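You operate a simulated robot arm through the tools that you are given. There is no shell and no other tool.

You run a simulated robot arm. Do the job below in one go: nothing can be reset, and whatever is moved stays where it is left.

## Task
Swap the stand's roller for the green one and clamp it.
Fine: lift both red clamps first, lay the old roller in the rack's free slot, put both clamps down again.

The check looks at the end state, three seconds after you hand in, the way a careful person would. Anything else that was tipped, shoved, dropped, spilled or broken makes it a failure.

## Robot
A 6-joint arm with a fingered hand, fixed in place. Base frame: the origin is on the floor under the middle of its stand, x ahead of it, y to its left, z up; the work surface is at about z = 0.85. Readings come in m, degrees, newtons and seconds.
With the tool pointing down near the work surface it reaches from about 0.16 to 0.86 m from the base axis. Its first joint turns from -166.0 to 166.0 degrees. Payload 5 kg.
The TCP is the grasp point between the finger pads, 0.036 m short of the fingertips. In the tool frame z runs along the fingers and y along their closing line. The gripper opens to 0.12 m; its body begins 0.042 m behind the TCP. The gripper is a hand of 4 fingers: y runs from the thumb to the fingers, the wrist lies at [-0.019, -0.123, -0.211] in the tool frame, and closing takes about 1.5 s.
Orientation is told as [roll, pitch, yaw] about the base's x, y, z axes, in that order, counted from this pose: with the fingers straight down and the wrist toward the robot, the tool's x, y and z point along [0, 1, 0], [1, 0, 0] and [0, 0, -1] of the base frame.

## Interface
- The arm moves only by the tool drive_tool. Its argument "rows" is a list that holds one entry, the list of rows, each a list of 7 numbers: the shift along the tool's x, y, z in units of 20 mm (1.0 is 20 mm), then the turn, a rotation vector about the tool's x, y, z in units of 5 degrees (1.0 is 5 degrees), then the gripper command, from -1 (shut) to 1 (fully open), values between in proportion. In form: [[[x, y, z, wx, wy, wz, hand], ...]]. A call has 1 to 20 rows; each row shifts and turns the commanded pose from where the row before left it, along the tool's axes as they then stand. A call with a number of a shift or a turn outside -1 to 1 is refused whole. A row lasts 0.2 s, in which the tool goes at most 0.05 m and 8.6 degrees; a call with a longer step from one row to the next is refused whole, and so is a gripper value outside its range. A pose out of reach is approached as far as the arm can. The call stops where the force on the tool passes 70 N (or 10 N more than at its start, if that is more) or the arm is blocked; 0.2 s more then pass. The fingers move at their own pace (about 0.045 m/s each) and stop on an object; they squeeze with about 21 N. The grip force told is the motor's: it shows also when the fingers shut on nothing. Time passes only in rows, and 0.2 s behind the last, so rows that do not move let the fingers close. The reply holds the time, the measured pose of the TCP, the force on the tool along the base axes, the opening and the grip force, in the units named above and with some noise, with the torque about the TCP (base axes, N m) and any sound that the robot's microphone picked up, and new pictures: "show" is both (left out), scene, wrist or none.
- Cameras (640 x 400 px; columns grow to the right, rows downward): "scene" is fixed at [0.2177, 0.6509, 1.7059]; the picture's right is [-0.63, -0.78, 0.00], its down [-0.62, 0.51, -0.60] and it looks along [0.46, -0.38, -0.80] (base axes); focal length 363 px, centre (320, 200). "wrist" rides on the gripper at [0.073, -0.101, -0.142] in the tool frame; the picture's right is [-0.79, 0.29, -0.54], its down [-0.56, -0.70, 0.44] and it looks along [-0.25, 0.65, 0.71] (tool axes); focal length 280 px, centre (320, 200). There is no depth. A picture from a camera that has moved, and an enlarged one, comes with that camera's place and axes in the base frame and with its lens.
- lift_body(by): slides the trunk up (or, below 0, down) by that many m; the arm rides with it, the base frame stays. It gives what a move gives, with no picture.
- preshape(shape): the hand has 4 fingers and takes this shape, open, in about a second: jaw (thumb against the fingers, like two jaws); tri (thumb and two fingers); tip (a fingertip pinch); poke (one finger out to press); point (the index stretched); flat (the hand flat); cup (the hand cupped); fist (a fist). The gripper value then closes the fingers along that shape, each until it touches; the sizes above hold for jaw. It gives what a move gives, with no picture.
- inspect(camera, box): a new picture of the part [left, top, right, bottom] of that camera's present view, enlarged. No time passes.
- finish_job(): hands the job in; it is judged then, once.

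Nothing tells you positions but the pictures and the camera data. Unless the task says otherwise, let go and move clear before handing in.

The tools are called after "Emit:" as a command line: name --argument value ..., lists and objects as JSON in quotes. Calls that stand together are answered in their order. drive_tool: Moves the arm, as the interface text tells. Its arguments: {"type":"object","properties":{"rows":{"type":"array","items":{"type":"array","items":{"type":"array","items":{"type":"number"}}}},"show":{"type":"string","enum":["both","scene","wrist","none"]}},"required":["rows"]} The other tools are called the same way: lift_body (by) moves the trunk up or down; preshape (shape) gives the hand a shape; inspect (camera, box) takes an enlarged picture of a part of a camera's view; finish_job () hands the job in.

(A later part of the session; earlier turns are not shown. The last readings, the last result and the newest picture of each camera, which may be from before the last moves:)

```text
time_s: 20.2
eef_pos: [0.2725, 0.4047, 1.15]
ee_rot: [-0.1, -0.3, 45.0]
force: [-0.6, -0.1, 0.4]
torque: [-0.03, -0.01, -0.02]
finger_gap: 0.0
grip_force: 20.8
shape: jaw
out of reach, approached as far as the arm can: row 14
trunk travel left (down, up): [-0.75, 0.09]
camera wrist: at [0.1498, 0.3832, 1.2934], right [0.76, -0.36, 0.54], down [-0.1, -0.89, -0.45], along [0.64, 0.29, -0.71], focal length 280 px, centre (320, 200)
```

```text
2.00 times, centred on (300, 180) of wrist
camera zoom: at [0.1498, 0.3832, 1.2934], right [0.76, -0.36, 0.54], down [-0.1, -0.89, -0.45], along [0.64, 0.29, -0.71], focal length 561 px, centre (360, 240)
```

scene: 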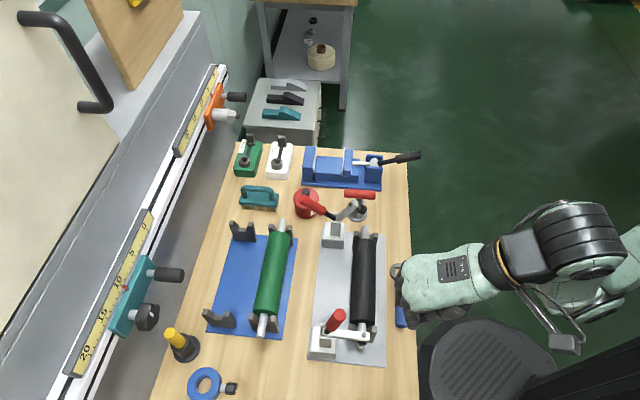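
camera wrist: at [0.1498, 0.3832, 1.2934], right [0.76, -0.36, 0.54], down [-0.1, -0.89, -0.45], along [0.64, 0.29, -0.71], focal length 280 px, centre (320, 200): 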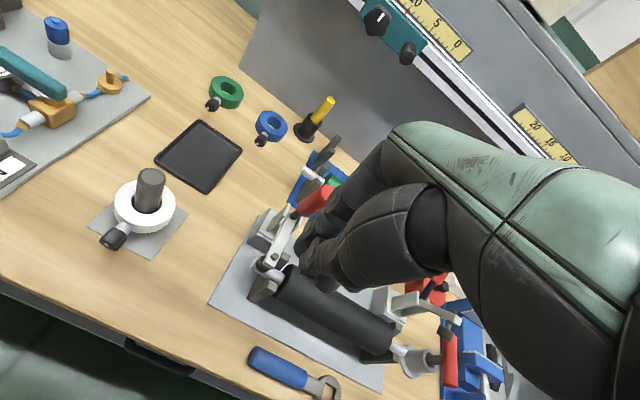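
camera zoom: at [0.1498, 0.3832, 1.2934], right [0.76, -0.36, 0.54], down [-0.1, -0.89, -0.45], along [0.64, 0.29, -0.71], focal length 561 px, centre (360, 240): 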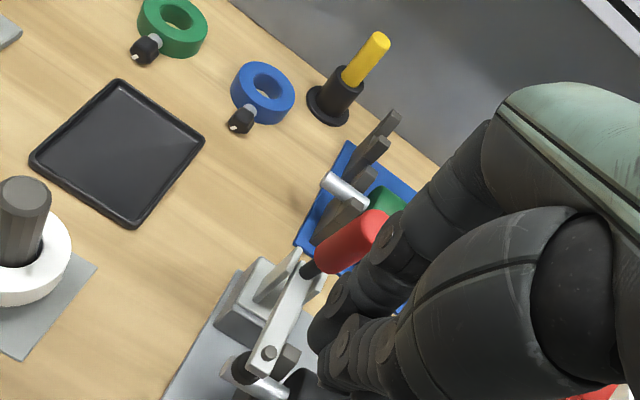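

The hand is aligned with the near handle. I'll descend to the same pushing height and repeat the outboard push.

Emit:
drive_tool --rows '[[[0, 0, 0.87, 0, 0, 0, -1], [0, 0, 0.87, 0, 0, 0, -1], [0, 0, 0.87, 0, 0, 0, -1], [0, 0, 0.87, 0, 0, 0, -1], [0, 0, 0.87, 0, 0, 0, -1], [0, 0, 0.87, 0, 0, 0, -1], [0, 0.9, 0, 0, 0, 0, -1], [0, 0.9, 0, 0, 0, 0, -1], [0, 0.9, 0, 0, 0, 0, -1], [0, 0.7, 0, 0, 0, 0, -1], [0, 0.6, 0, 0, 0, 0, -1], [0, 0.6, 0, 0, 0, 0, -1], [0, 0.6, 0, 0, 0, 0, -1]]]' --show "both"

Emit:
inspect --camera "scene" --box '[280, 220, 440, 370]'

Emit:
inspect --camera "wrist" --box '[180, 80, 420, 280]'

```text
time_s: 23.0
eef_pos: [0.3487, 0.481, 1.0454]
ee_rot: [-0.1, 0.2, 45.0]
force: [-0.3, -0.2, -0.1]
torque: [0.02, 0.02, -0.04]
finger_gap: 0.0
grip_force: 20.9
shape: jaw
trunk travel left (down, up): [-0.75, 0.09]
camera wrist: at [0.2253, 0.4595, 1.1891], right [0.76, -0.35, 0.54], down [-0.1, -0.89, -0.44], along [0.64, 0.28, -0.71], focal length 280 px, centre (320, 200)
```

scene: 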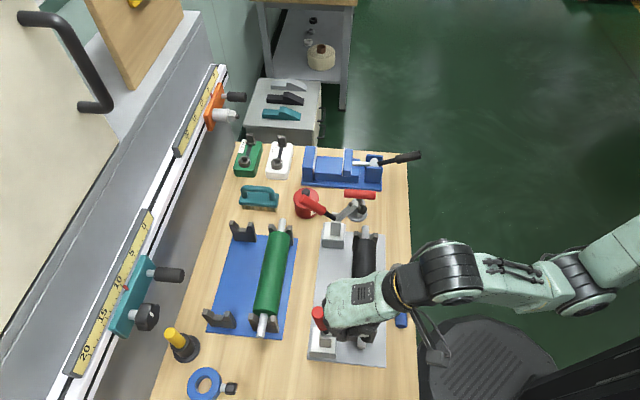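
wrist: 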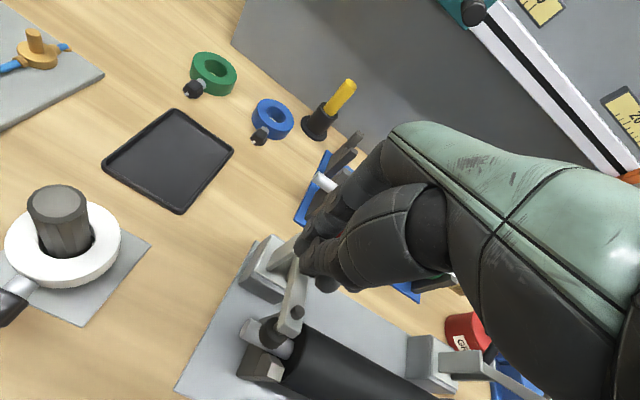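

```text
2.67 times, centred on (360, 295) of scene
camera zoom: at [0.2177, 0.6509, 1.7059], right [-0.63, -0.78, 0.0], down [-0.62, 0.51, -0.6], along [0.46, -0.38, -0.8], focal length 968 px, centre (213, -53)
```

zoom: 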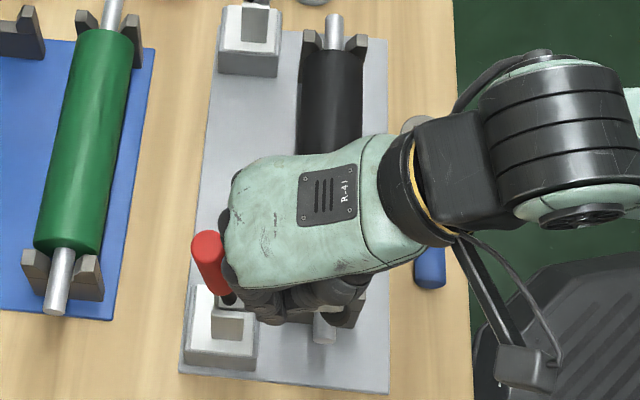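

```text
2.00 times, centred on (300, 180) of wrist
camera zoom: at [0.2253, 0.4595, 1.1891], right [0.76, -0.35, 0.54], down [-0.1, -0.89, -0.44], along [0.64, 0.28, -0.71], focal length 561 px, centre (360, 240)
```

zoom: 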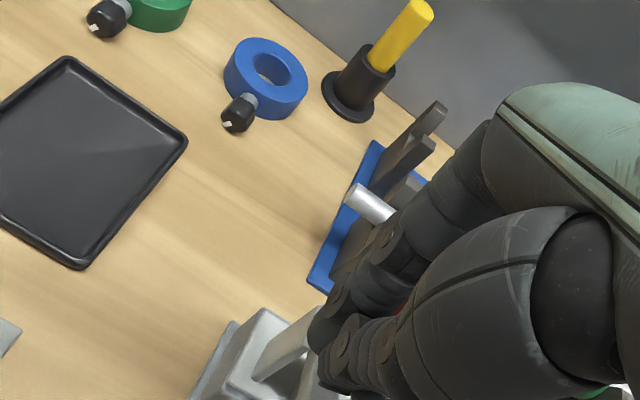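

The near handle is swinging outboard with almost no resistance. I'll continue out and slightly down to its open stop.

Emit:
drive_tool --rows '[[[0, 0.6, 0, 0, 0, 0, -1], [0, 0.6, 0, 0, 0, 0, -1], [0, 0.6, 0, 0, 0, 0, -1], [0, 0.6, 0.2, 0, 0, 0, -1], [0, 0.6, 0.2, 0, 0, 0, -1], [0, 0.6, 0.3, 0, 0, 0, -1], [0, 0.4, 0.4, 0, 0, 0, -1]]]' --show "both"

Emit:
inspect --camera "scene" --box '[260, 240, 420, 370]'

```text
time_s: 24.6
eef_pos: [0.4019, 0.5327, 1.0298]
ee_rot: [0.1, -0.5, 45.0]
force: [-7.1, -12.8, 18.8]
torque: [-0.23, -0.24, -0.23]
finger_gap: 0.0
grip_force: 21.2
shape: jaw
trunk travel left (down, up): [-0.75, 0.09]
camera wrist: at [0.2772, 0.512, 1.173], right [0.76, -0.36, 0.54], down [-0.1, -0.89, -0.45], along [0.64, 0.29, -0.71], focal length 280 px, centre (320, 200)
```

scene: 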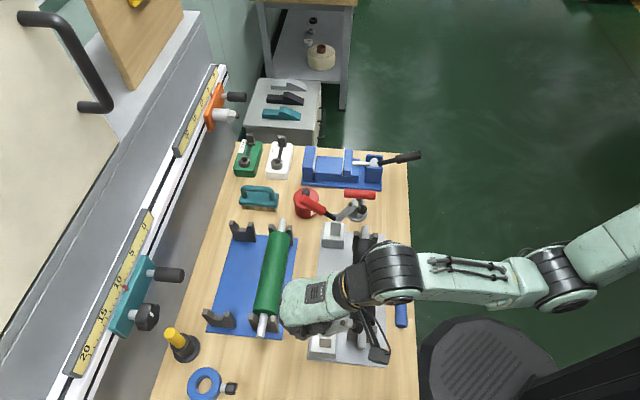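
wrist: 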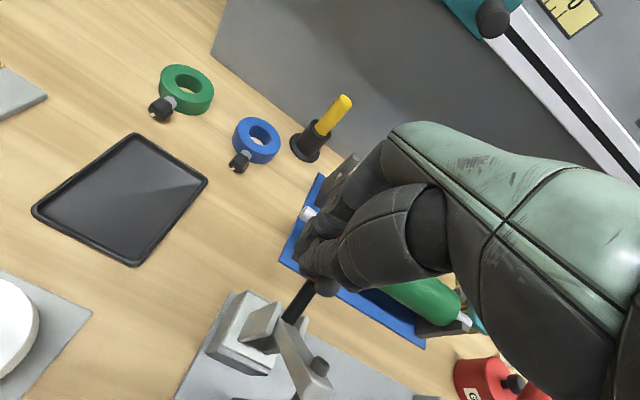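

```text
3.08 times, centred on (340, 305) of scene
camera zoom: at [0.2177, 0.6509, 1.7059], right [-0.63, -0.78, 0.0], down [-0.62, 0.51, -0.6], along [0.46, -0.38, -0.8], focal length 1118 px, centre (258, -123)
```

zoom: 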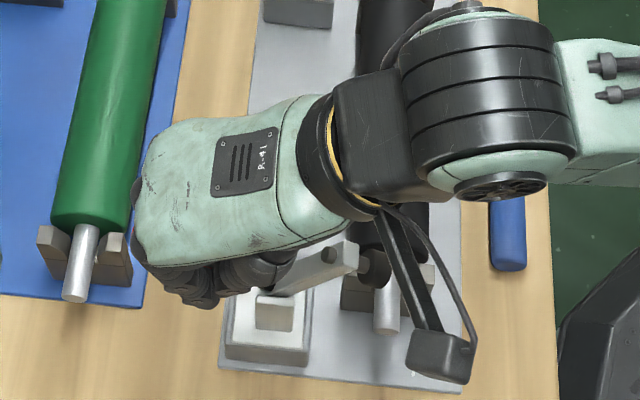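

It's the same resistance at the same place as the far clamp, so this should be its open stop. I'll lift straight up and verify.

Emit:
drive_tool --rows '[[[0, 0, -0.5, 0, 0, 0, -1], [0, 0, -1, 0, 0, 0, -1], [0, 0, -1, 0, 0, 0, -1], [0, 0, -1, 0, 0, 0, -1], [0, 0, -1, 0, 0, 0, -1], [0, 0, -1, 0, 0, 0, -1], [0, 0, -1, 0, 0, 0, -1]]]' --show "both"

Emit:
inspect --camera "wrist" --box '[180, 200, 420, 400]'

Emit:
inspect --camera "scene" --box '[260, 200, 420, 370]'

```text
time_s: 26.2
eef_pos: [0.4027, 0.5354, 1.1546]
ee_rot: [0.0, 0.1, 45.0]
force: [0.4, 0.2, 0.0]
torque: [0.03, -0.03, 0.0]
finger_gap: 0.0001
grip_force: 21.1
shape: jaw
trunk travel left (down, up): [-0.75, 0.09]
camera wrist: at [0.28, 0.5159, 1.2985], right [0.76, -0.35, 0.54], down [-0.1, -0.89, -0.44], along [0.64, 0.28, -0.71], focal length 280 px, centre (320, 200)
```

scene: 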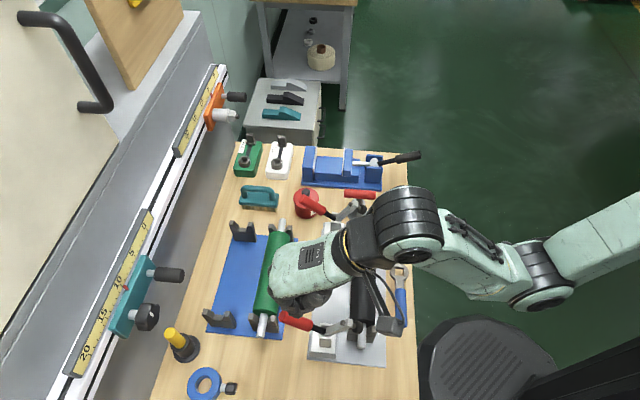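
wrist: 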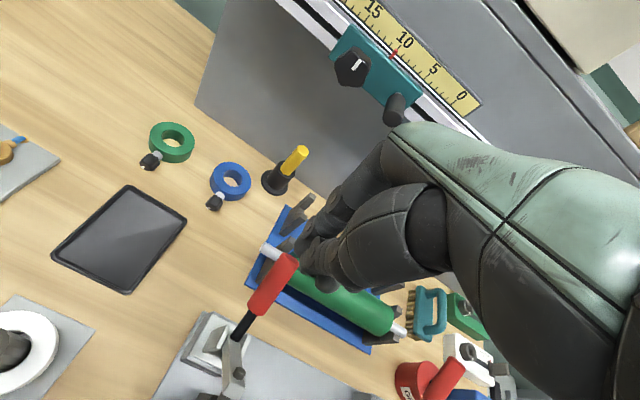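

```text
2.00 times, centred on (300, 300) of wrist
camera zoom: at [0.28, 0.5159, 1.2985], right [0.76, -0.35, 0.54], down [-0.1, -0.89, -0.44], along [0.64, 0.28, -0.71], focal length 561 px, centre (360, 0)
```

zoom: 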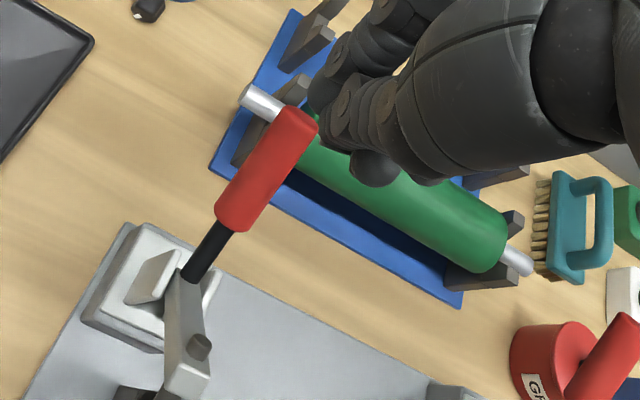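

```text
2.35 times, centred on (340, 285) of scene
camera zoom: at [0.2177, 0.6509, 1.7059], right [-0.63, -0.78, 0.0], down [-0.62, 0.51, -0.6], along [0.46, -0.38, -0.8], focal length 855 px, centre (273, 0)
```

zoom: 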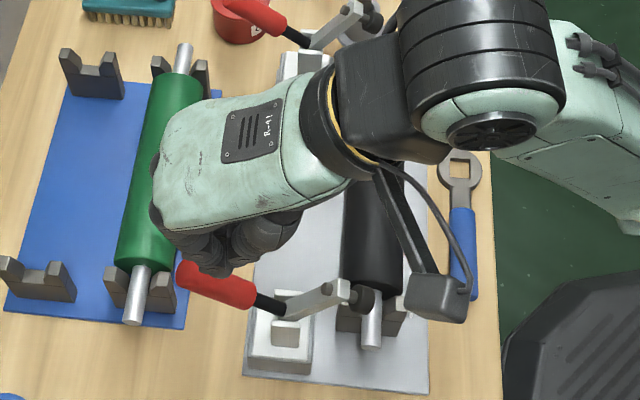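

Both clamps are open and staying open. Their pads stop close to the shaft's vertical path, so I'll lift the roller a little, shift it toward the robot, and then go up. First I'll back off with the hand open and measure the rollers and V-blocks.

Emit:
drive_tool --rows '[[[-0.475, -0.89, 0.1, 0, 0, 0, 0.6], [-0.475, -0.89, 0.1, 0, 0, 0, 0.6], [-0.475, -0.89, 0.1, 0, 0, 0, 0.6], [-0.475, -0.89, 0.1, 0, 0, 0, 0.6], [-0.475, -0.89, 0.1, 0, 0, 0, 0.6], [-0.475, -0.89, 0.1, 0, 0, 0, 0.6], [-0.475, -0.89, 0.1, 0, 0, 0, 0.6], [-0.475, -0.89, 0.1, 0, 0, 0, 0.6], [-0.475, -0.89, 0.1, 0, 0, 0, 0.6], [-0.475, -0.89, 0.1, 0, 0, 0, 0.6], [-0.475, -0.89, 0.1, 0, 0, 0, 0.6], [-0.475, -0.89, 0.1, 0, 0, 0, 0.6]]]' --show "both"

Emit:
inspect --camera "scene" --box '[310, 215, 400, 290]'

Emit:
inspect --camera "scene" --box '[310, 290, 400, 365]'

Emit:
inspect --camera "wrist" --box '[100, 80, 340, 300]'

```text
time_s: 28.8
eef_pos: [0.3323, 0.3024, 1.1299]
ee_rot: [-0.1, -0.1, 45.0]
force: [0.0, -0.4, 1.1]
torque: [0.01, -0.02, -0.03]
finger_gap: 0.0961
grip_force: 0.1
shape: jaw
trunk travel left (down, up): [-0.75, 0.09]
camera wrist: at [0.2091, 0.2821, 1.2741], right [0.76, -0.36, 0.54], down [-0.1, -0.89, -0.44], along [0.64, 0.28, -0.71], focal length 280 px, centre (320, 200)
```

scene: 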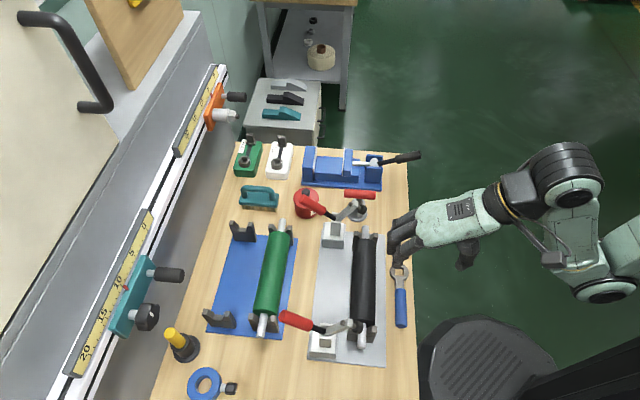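
wrist: 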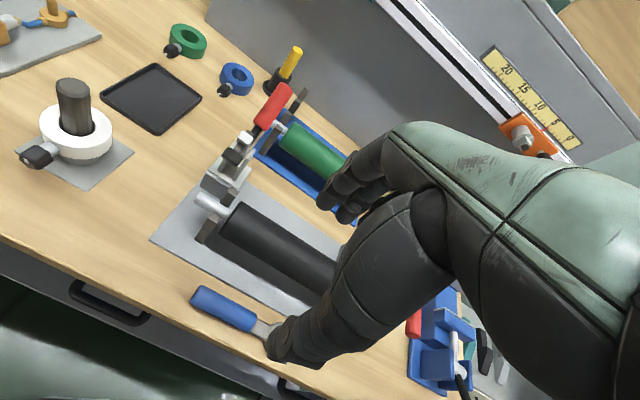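

```text
5.33 times, centred on (355, 252) of scene
camera zoom: at [0.2177, 0.6509, 1.7059], right [-0.63, -0.78, 0.0], down [-0.62, 0.51, -0.6], along [0.46, -0.38, -0.8], focal length 1937 px, centre (133, -80)
```

zoom: 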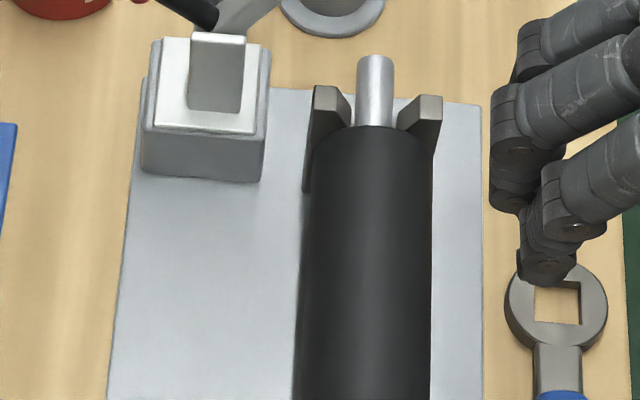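

```text
5.33 times, centred on (355, 328) of scene
camera zoom: at [0.2177, 0.6509, 1.7059], right [-0.63, -0.78, 0.0], down [-0.62, 0.51, -0.6], along [0.46, -0.38, -0.8], focal length 1937 px, centre (133, -480)
```

zoom: 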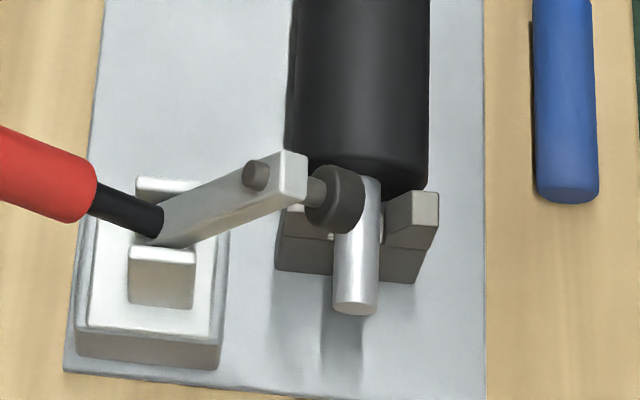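

```text
1.82 times, centred on (220, 190) of wrist
camera zoom: at [0.2091, 0.2821, 1.2741], right [0.76, -0.36, 0.54], down [-0.1, -0.89, -0.44], along [0.64, 0.28, -0.71], focal length 510 px, centre (502, 218)
```

zoom: 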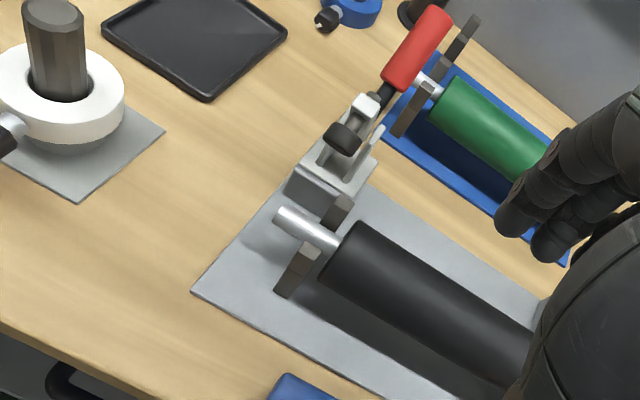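

I measured the black roller's axis at outboard offset u ≈ 0.550 (u is the distance out along the 45° line), height z ≈ 0.913, and lengthwise centre w ≈ 0.056. Its body is about 58 mm in diameter, and the shaft reaches past both V-blocks. I'll go above its middle with the hand open.

Emit:
drive_tool --rows '[[[-0.24, 0.84, 0, 0, 0, 0, 0.6], [-0.24, 0.84, 0, 0, 0, 0, 0.6], [-0.24, 0.84, 0, 0, 0, 0, 0.6], [-0.24, 0.84, 0, 0, 0, 0, 0.6], [-0.24, 0.84, 0, 0, 0, 0, 0.6], [-0.24, 0.84, 0, 0, 0, 0, 0.6], [0, 0, 0.9, 0, 0, 0, 0.6], [0, 0, 0.9, 0, 0, 0, 0.6], [0, 0, 0.9, 0, 0, 0, 0.6], [0, 0, 0.9, 0, 0, 0, 0.6]]]' --show "both"

Emit:
inspect --camera "wrist" --box '[100, 150, 420, 400]'

Emit:
inspect --camera "scene" --box '[260, 200, 420, 350]'

```text
time_s: 31.0
eef_pos: [0.4222, 0.3557, 1.059]
ee_rot: [-0.1, -0.2, 45.0]
force: [-0.3, 0.3, 0.0]
torque: [0.02, -0.01, -0.01]
finger_gap: 0.0961
grip_force: 0.1
shape: jaw
trunk travel left (down, up): [-0.75, 0.09]
camera wrist: at [0.3003, 0.3353, 1.2023], right [0.76, -0.35, 0.54], down [-0.1, -0.89, -0.44], along [0.64, 0.28, -0.71], focal length 280 px, centre (320, 200)
```

scene: 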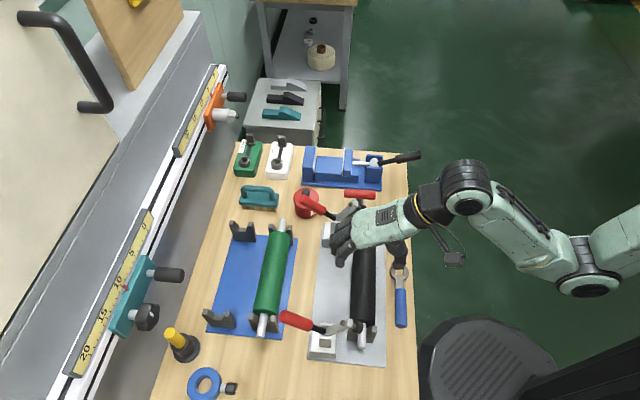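
wrist: 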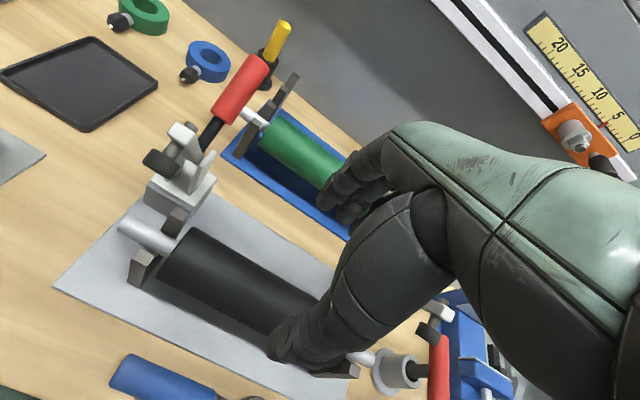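

```text
1.60 times, centred on (260, 275) of wrist
camera zoom: at [0.3003, 0.3353, 1.2023], right [0.76, -0.35, 0.54], down [-0.1, -0.89, -0.44], along [0.64, 0.28, -0.71], focal length 449 px, centre (416, 80)
```

zoom: 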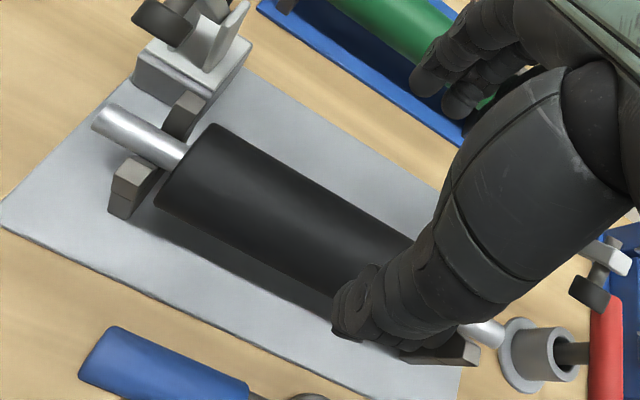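

```text
2.67 times, centred on (340, 275) of scene
camera zoom: at [0.2177, 0.6509, 1.7059], right [-0.63, -0.78, 0.0], down [-0.62, 0.51, -0.6], along [0.46, -0.38, -0.8], focal length 968 px, centre (267, 0)
```

zoom: 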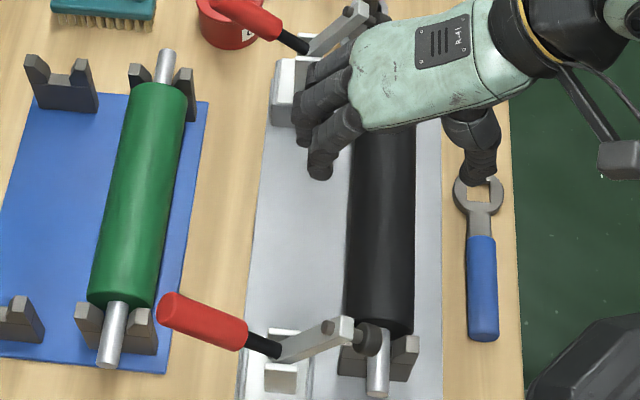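

The thumb and fingers straddle the black roller at mid-length and clear the wrench and clamps. I'll descend to the roller's axis height.

Emit:
drive_tool --rows '[[[0, 0, 0.9, 0, 0, 0, 0.6], [0, 0, 0.9, 0, 0, 0, 0.6], [0, 0, 0.9, 0, 0, 0, 0.6], [0, 0, 0.9, 0, 0, 0, 0.6], [0, 0, 0.9, 0, 0, 0, 0.6], [0, 0, 0.9, 0, 0, 0, 0.6], [0, 0, 0.9, 0, 0, 0, 0.6], [0, 0, 0.9, 0, 0, 0, 0.6]]]' --show "both"

Emit:
inspect --camera "wrist" --box '[100, 150, 420, 400]'

Emit:
inspect --camera "scene" --box '[300, 200, 420, 320]'

```text
time_s: 32.8
eef_pos: [0.4226, 0.3533, 0.913]
ee_rot: [0.0, 0.0, 45.0]
force: [0.8, -0.1, -0.2]
torque: [0.01, -0.04, -0.05]
finger_gap: 0.0959
grip_force: 0.0
shape: jaw
trunk travel left (down, up): [-0.75, 0.09]
camera wrist: at [0.3002, 0.3339, 1.0579], right [0.76, -0.35, 0.54], down [-0.1, -0.89, -0.44], along [0.64, 0.28, -0.71], focal length 280 px, centre (320, 200)
```

scene: 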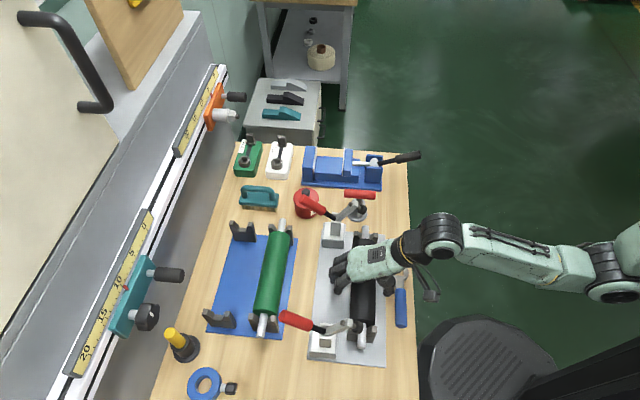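
wrist: 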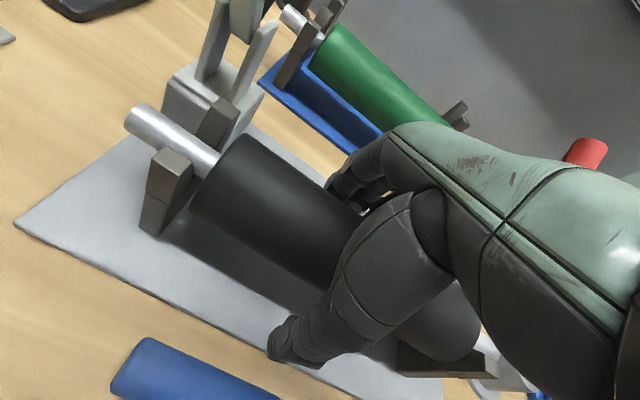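

```text
1.60 times, centred on (260, 275) of wrist
camera zoom: at [0.3002, 0.3339, 1.0579], right [0.76, -0.35, 0.54], down [-0.1, -0.89, -0.44], along [0.64, 0.28, -0.71], focal length 449 px, centre (416, 80)
```

zoom: 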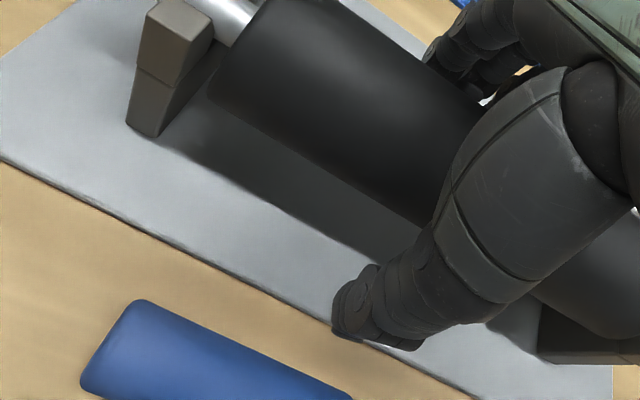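

```text
3.33 times, centred on (360, 260) of scene
camera zoom: at [0.2177, 0.6509, 1.7059], right [-0.63, -0.78, 0.0], down [-0.62, 0.51, -0.6], along [0.46, -0.38, -0.8], focal length 1211 px, centre (187, 0)
```

zoom: 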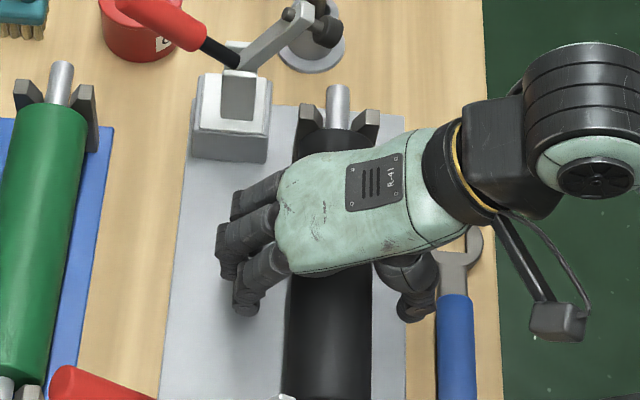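

The hand is around the roller with no contact yet. Closing the grip now.

Emit:
drive_tool --rows '[[[0, 0, 0, 0, 0, 0, -1], [0, 0, 0, 0, 0, 0, -1], [0, 0, 0, 0, 0, 0, -1], [0, 0, 0, 0, 0, 0, -1], [0, 0, 0, 0, 0, 0, -1], [0, 0, 0, 0, 0, 0, -1], [0, 0, 0, 0, 0, 0, -1], [0, 0, 0, 0, 0, 0, -1]]]' --show "both"

Emit:
inspect --camera "wrist" --box '[100, 50, 420, 400]'

Emit:
inspect --camera "scene" --box '[300, 200, 420, 360]'

```text
time_s: 34.6
eef_pos: [0.4225, 0.3537, 0.9143]
ee_rot: [0.0, 0.0, 45.0]
force: [0.0, -1.2, -0.2]
torque: [-0.01, 0.04, 0.04]
finger_gap: 0.0345
grip_force: 21.4
shape: jaw
trunk travel left (down, up): [-0.75, 0.09]
camera wrist: at [0.3005, 0.3341, 1.0578], right [0.76, -0.35, 0.54], down [-0.1, -0.89, -0.44], along [0.64, 0.28, -0.71], focal length 280 px, centre (320, 200)
```

scene: 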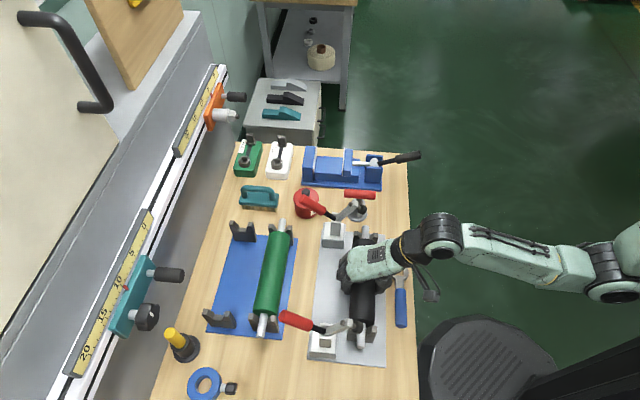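
wrist: 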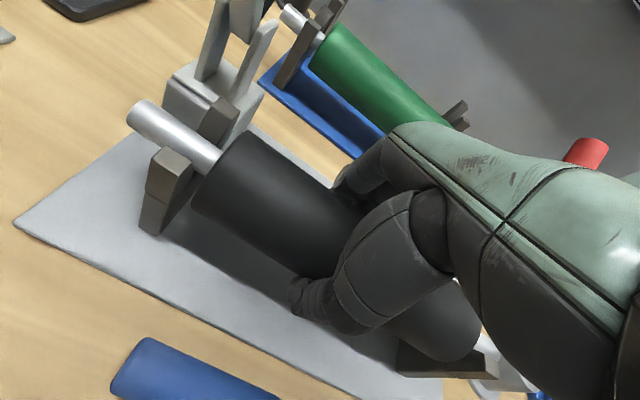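

```text
1.14 times, centred on (260, 225) of wrist
camera zoom: at [0.3005, 0.3341, 1.0578], right [0.76, -0.35, 0.54], down [-0.1, -0.89, -0.44], along [0.64, 0.28, -0.71], focal length 320 px, centre (389, 171)
```

zoom: 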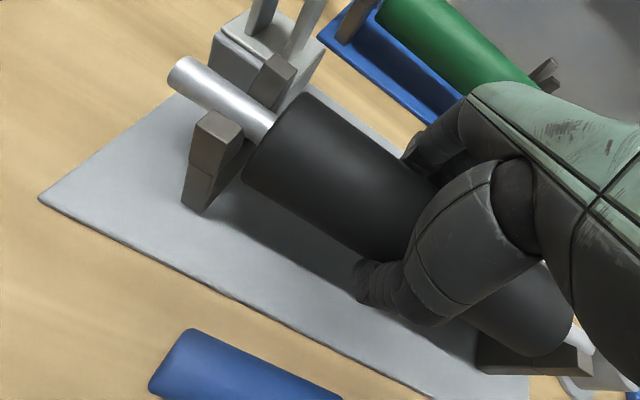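

```text
2.50 times, centred on (360, 280) of scene
camera zoom: at [0.2177, 0.6509, 1.7059], right [-0.63, -0.78, 0.0], down [-0.62, 0.51, -0.6], along [0.46, -0.38, -0.8], focal length 908 px, centre (220, 0)
```

zoom: 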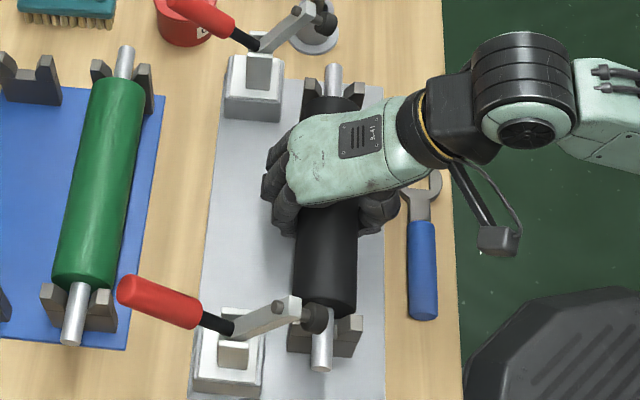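

The fingers have wrapped around the roller and the grip force is up. I'll lift slowly by about 45 mm, staying below the clamp pads.

Emit:
drive_tool --rows '[[[0, 0, -0.3, 0, 0, 0, -1], [0, 0, -0.4, 0, 0, 0, -1], [0, 0, -0.4, 0, 0, 0, -1], [0, 0, -0.4, 0, 0, 0, -1], [0, 0, -0.4, 0, 0, 0, -1]]]' --show "both"

Emit:
inspect --camera "wrist" --box '[100, 50, 420, 400]'

Emit:
inspect --camera "scene" --box '[300, 200, 420, 360]'

```text
time_s: 35.8
eef_pos: [0.4239, 0.355, 0.9526]
ee_rot: [0.0, 0.0, 45.0]
force: [0.7, 0.0, -4.3]
torque: [0.06, 0.01, 0.02]
finger_gap: 0.0346
grip_force: 21.0
shape: jaw
trunk travel left (down, up): [-0.75, 0.09]
camera wrist: at [0.3012, 0.3348, 1.0963], right [0.76, -0.35, 0.54], down [-0.1, -0.89, -0.44], along [0.64, 0.28, -0.71], focal length 280 px, centre (320, 200)
```

scene: 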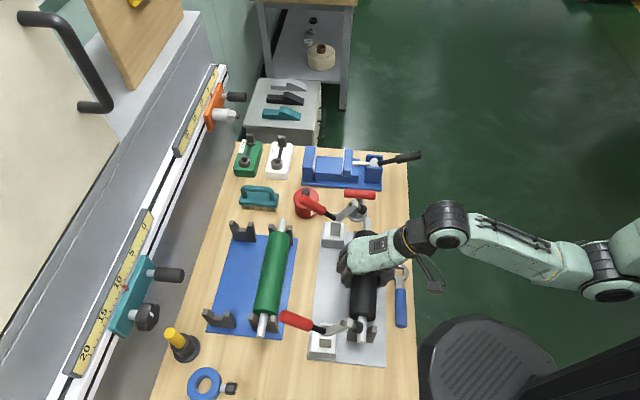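
wrist: 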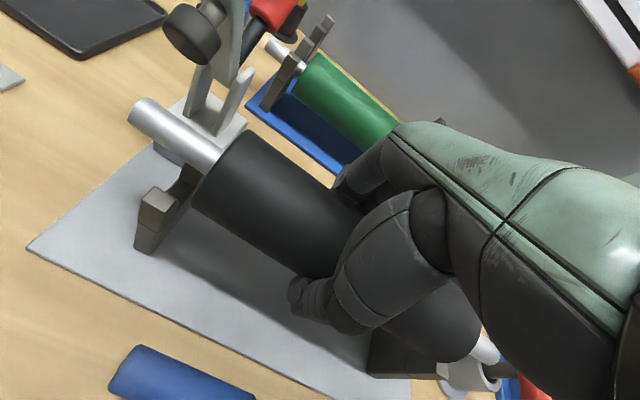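

```text
1.14 times, centred on (260, 225) of wrist
camera zoom: at [0.3012, 0.3348, 1.0963], right [0.76, -0.35, 0.54], down [-0.1, -0.89, -0.44], along [0.64, 0.28, -0.71], focal length 320 px, centre (389, 171)
```

zoom: 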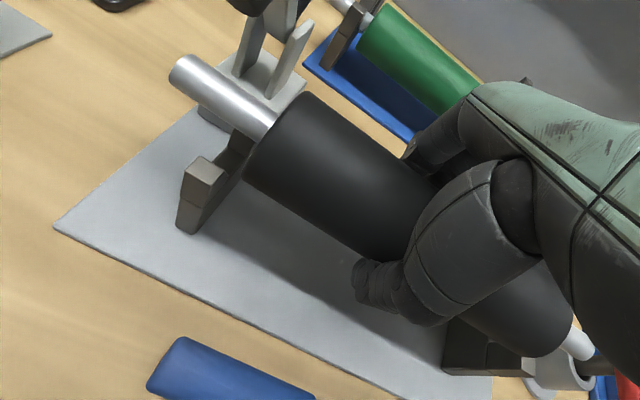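

```text
2.50 times, centred on (360, 280) of scene
camera zoom: at [0.2177, 0.6509, 1.7059], right [-0.63, -0.78, 0.0], down [-0.62, 0.51, -0.6], along [0.46, -0.38, -0.8], focal length 908 px, centre (220, 0)
```

zoom: 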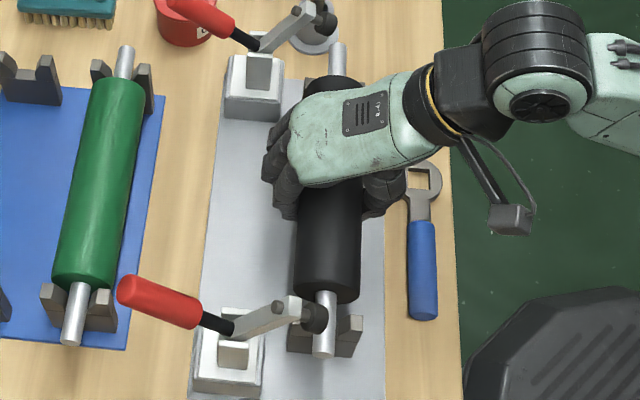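

The roller is up about 39 mm and level, weighing roughly 0.44 kg, and it clears the block prongs but not the pads. I'll shift it about 50 mm toward the robot, then lift it high.

Emit:
drive_tool --rows '[[[0, -0.8, 0, 0, 0, 0, -1], [0, -0.9, 0, 0, 0, 0, -1], [0, -0.9, 0, 0, 0, 0, -1], [0, 0, -0.5, 0, 0, 0, -1], [0, 0, -0.9, 0, 0, 0, -1], [0, 0, -0.9, 0, 0, 0, -1], [0, 0, -0.9, 0, 0, 0, -1], [0, 0, -0.9, 0, 0, 0, -1], [0, 0, -0.9, 0, 0, 0, -1], [0, 0, -0.9, 0, 0, 0, -1], [0, 0, -0.9, 0, 0, 0, -1], [0, 0, -0.6, 0, 0, 0, -1]]]' --show "both"

Emit:
inspect --camera "scene" --box '[270, 180, 430, 360]'

```text
time_s: 38.4
eef_pos: [0.3872, 0.3188, 1.1002]
ee_rot: [0.0, 0.1, 45.0]
force: [-0.1, -0.1, -3.4]
torque: [0.05, 0.04, -0.01]
finger_gap: 0.0344
grip_force: 21.5
shape: jaw
trunk travel left (down, up): [-0.75, 0.09]
camera wrist: at [0.2648, 0.2977, 1.2441], right [0.76, -0.35, 0.54], down [-0.1, -0.89, -0.44], along [0.64, 0.28, -0.71], focal length 280 px, centre (320, 200)
```

scene: 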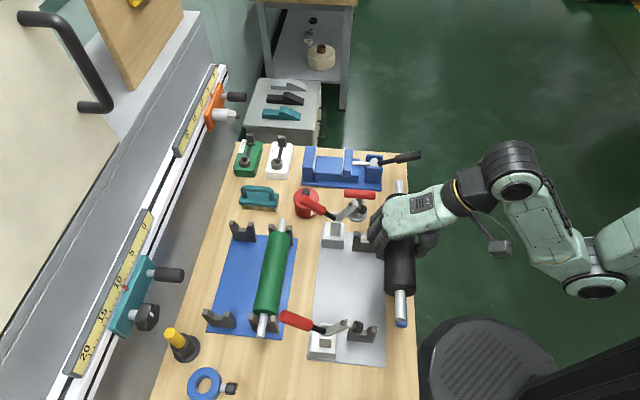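
wrist: 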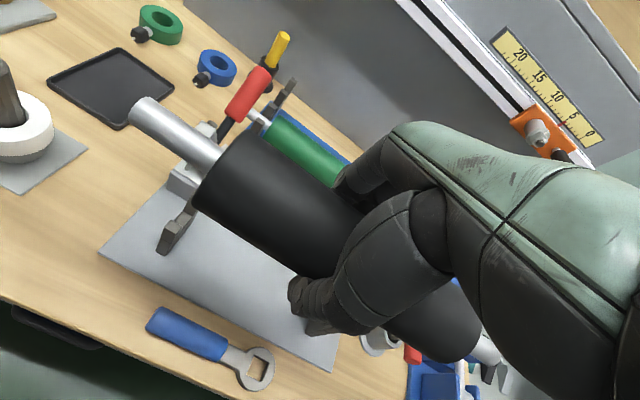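

```text
2.22 times, centred on (350, 270) of scene
camera zoom: at [0.2177, 0.6509, 1.7059], right [-0.63, -0.78, 0.0], down [-0.62, 0.51, -0.6], along [0.46, -0.38, -0.8], focal length 807 px, centre (253, 44)
```

zoom: 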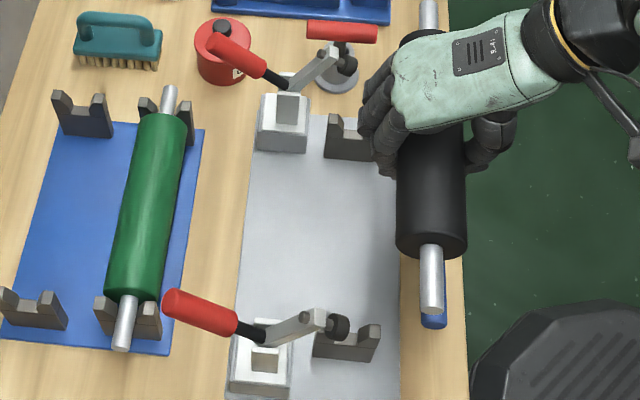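

The roller is clear at z 1.10. With the stand empty and all the V-blocks visible, I'll measure the notches of both.

Emit:
inspect --camera "scene" --box '[220, 210, 300, 260]'

Emit:
inspect --camera "scene" --box '[195, 295, 285, 350]'

Emit:
inspect --camera "scene" --box '[310, 310, 400, 365]'

Emit:
inspect --camera "scene" --box '[310, 205, 400, 265]'

```text
8.00 times, centred on (260, 235) of scene
camera zoom: at [0.2177, 0.6509, 1.7059], right [-0.63, -0.78, 0.0], down [-0.62, 0.51, -0.6], along [0.46, -0.38, -0.8], focal length 2906 px, centre (800, -80)
```

zoom: 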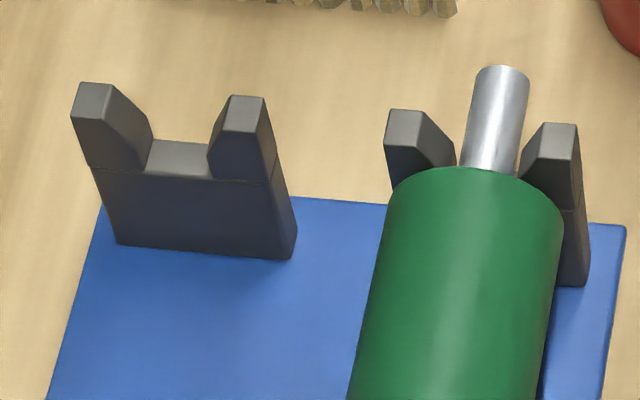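

```text
7.11 times, centred on (240, 322) of scene
camera zoom: at [0.2177, 0.6509, 1.7059], right [-0.63, -0.78, 0.0], down [-0.62, 0.51, -0.6], along [0.46, -0.38, -0.8], focal length 2583 px, centre (889, -671)
```

zoom: 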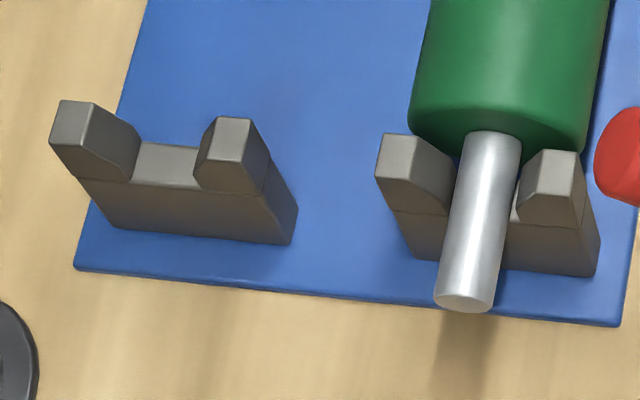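

```text
7.11 times, centred on (355, 338) of scene
camera zoom: at [0.2177, 0.6509, 1.7059], right [-0.63, -0.78, 0.0], down [-0.62, 0.51, -0.6], along [0.46, -0.38, -0.8], focal length 2583 px, centre (71, -778)
```

zoom: 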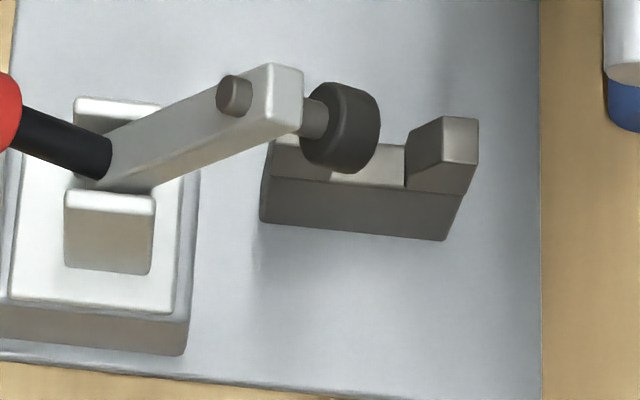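

```text
6.67 times, centred on (355, 235) of scene
camera zoom: at [0.2177, 0.6509, 1.7059], right [-0.63, -0.78, 0.0], down [-0.62, 0.51, -0.6], along [0.46, -0.38, -0.8], focal length 2421 px, centre (87, -33)
```

zoom: 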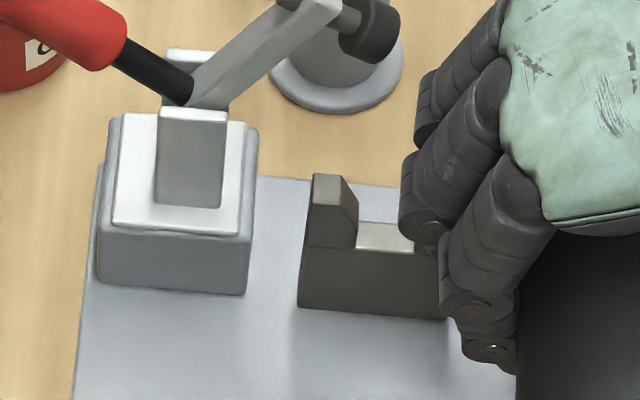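

Green and black sit at the same lengthwise position, and the free slot is about 0.102 m outboard of the green one (u ≈ 0.866). A rail handle overhangs near there at z ≈ 1.15 and the clamp handles reach z ≈ 1.03, so I'll cross high over the clamps and drop lower before reaching the slot.

Emit:
drive_tool --rows '[[[0, 0.9, 0, 0, 0, 0, -1], [0, 0.9, 0, 0, 0, 0, -1], [0, 0.9, 0, 0, 0, 0, -1], [0, 0.9, 0, 0, 0, 0, -1], [0, 0.9, 0, 0, 0, 0, -1], [0, 0.9, 0, 0, 0, 0, -1], [0, 0.9, 0, 0, 0, 0, -1], [0, 0.9, 0, 0, 0, 0, -1], [0, 0.9, 0, 0, 0, 0, -1], [0, 0.9, 0, 0, 0, 0, -1], [0, 0.9, 0, 0, 0, 0, -1], [0, 0.9, 0, 0, 0, 0, -1], [0, 0.9, 0, 0, 0, 0, -1]]]' --show "both"

Emit:
inspect --camera "wrist" --box '[100, 0, 420, 200]'

Emit:
inspect --camera "scene" --box '[180, 180, 340, 350]'

```text
time_s: 41.2
eef_pos: [0.5541, 0.4859, 1.099]
ee_rot: [-0.1, 0.0, 44.9]
force: [-0.4, -0.1, -4.2]
torque: [-0.03, 0.07, 0.03]
finger_gap: 0.0344
grip_force: 21.0
shape: jaw
trunk travel left (down, up): [-0.75, 0.09]
camera wrist: at [0.4313, 0.4649, 1.2434], right [0.76, -0.35, 0.54], down [-0.1, -0.89, -0.44], along [0.64, 0.28, -0.72], focal length 280 px, centre (320, 200)
```

scene: 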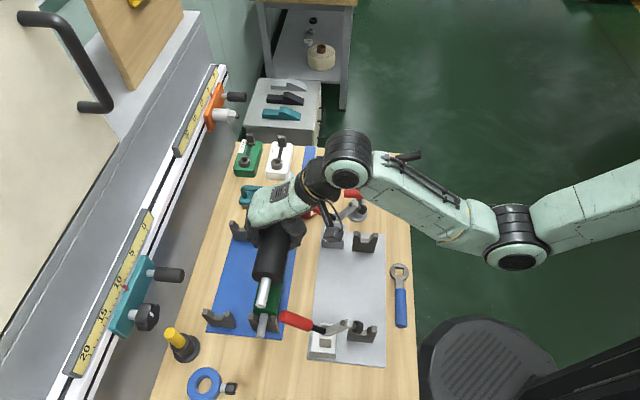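
wrist: 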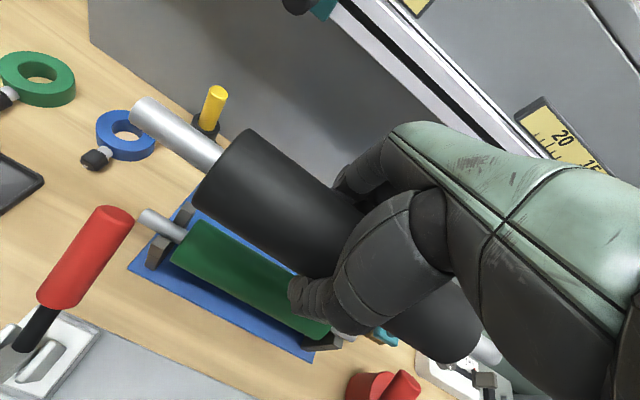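

```text
2.00 times, centred on (260, 100) of wrist
camera zoom: at [0.4313, 0.4649, 1.2434], right [0.76, -0.35, 0.54], down [-0.1, -0.89, -0.44], along [0.64, 0.28, -0.72], focal length 561 px, centre (440, 400)
```

zoom: 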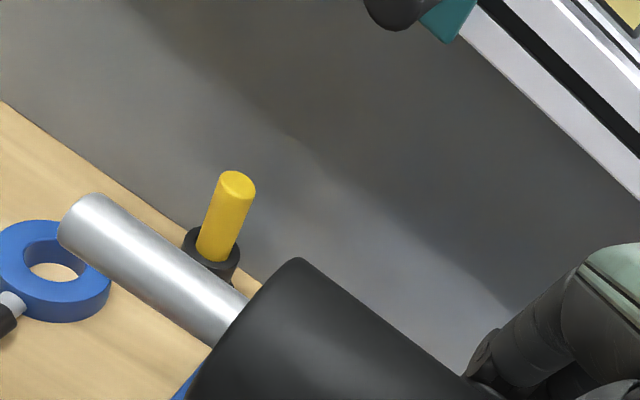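

```text
2.35 times, centred on (260, 265) of scene
camera zoom: at [0.2177, 0.6509, 1.7059], right [-0.63, -0.78, 0.0], down [-0.62, 0.51, -0.6], along [0.46, -0.38, -0.8], focal length 855 px, centre (461, 47)
```

zoom: 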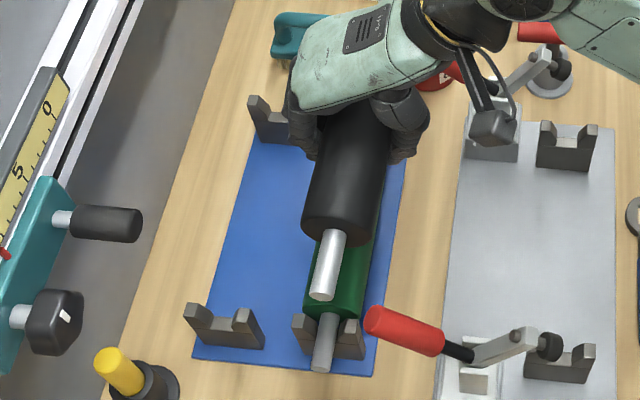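

The reach is fine so far, and I refined the rail's lower edge to u ≈ 0.94, z ≈ 1.13. I'll go out above the green roller and drop to z ≈ 1.0, then ease diagonally toward the free slot.

Emit:
drive_tool --rows '[[[0, 0.92, 0, 0, 0, 0, -1], [0, 0.92, 0, 0, 0, 0, -1], [0, 0.92, 0, 0, 0, 0, -1], [0, 0, 0.9, 0, 0, 0, -1], [0, 0, 0.9, 0, 0, 0, -1], [0, 0, 0.9, 0, 0, 0, -1], [0, 0, 0.9, 0, 0, 0, -1], [0, 0, 0.9, 0, 0, 0, -1], [0, 0, 0.4, 0, 0, 0, -1]]]' --show "both"

Emit:
inspect --camera "wrist" --box '[100, 50, 420, 400]'

Emit:
inspect --camera "scene" --box '[180, 180, 340, 350]'

```text
time_s: 43.2
eef_pos: [0.5909, 0.5239, 1.0015]
ee_rot: [0.1, 0.0, 45.0]
force: [0.1, -0.6, -2.7]
torque: [0.02, 0.03, -0.03]
finger_gap: 0.0344
grip_force: 21.0
shape: jaw
trunk travel left (down, up): [-0.75, 0.09]
camera wrist: at [0.4691, 0.5027, 1.1448], right [0.76, -0.35, 0.54], down [-0.1, -0.89, -0.44], along [0.64, 0.28, -0.71], focal length 280 px, centre (320, 200)
```

scene: 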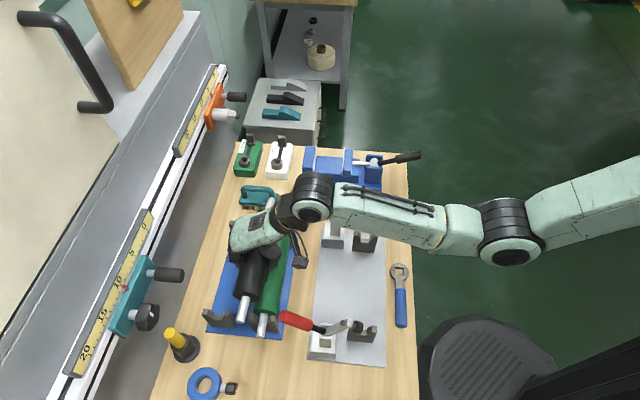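
wrist: 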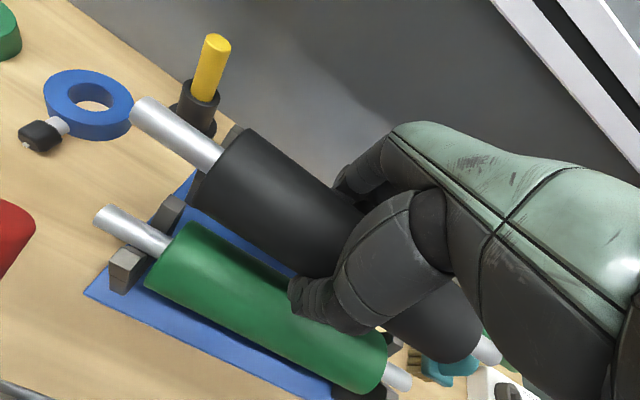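

```text
1.14 times, centred on (260, 225) of wrist
camera zoom: at [0.4691, 0.5027, 1.1448], right [0.76, -0.35, 0.54], down [-0.1, -0.89, -0.44], along [0.64, 0.28, -0.71], focal length 320 px, centre (389, 171)
```

zoom: 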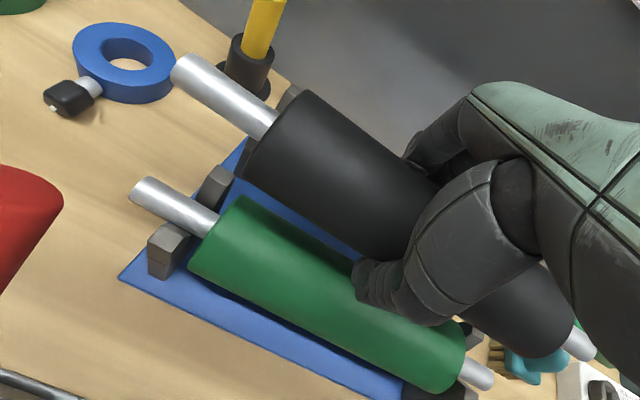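

```text
2.35 times, centred on (260, 265) of scene
camera zoom: at [0.2177, 0.6509, 1.7059], right [-0.63, -0.78, 0.0], down [-0.62, 0.51, -0.6], along [0.46, -0.38, -0.8], focal length 855 px, centre (461, 47)
```

zoom: 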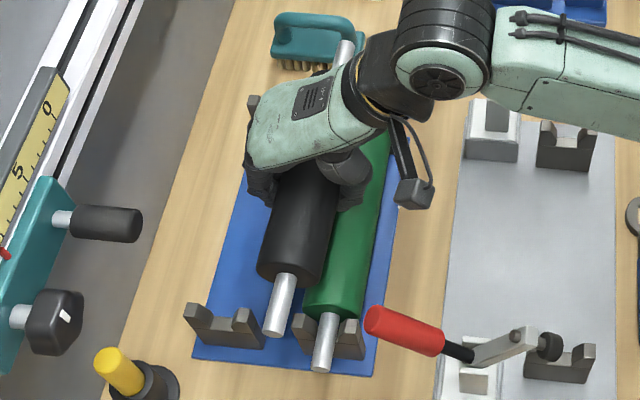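

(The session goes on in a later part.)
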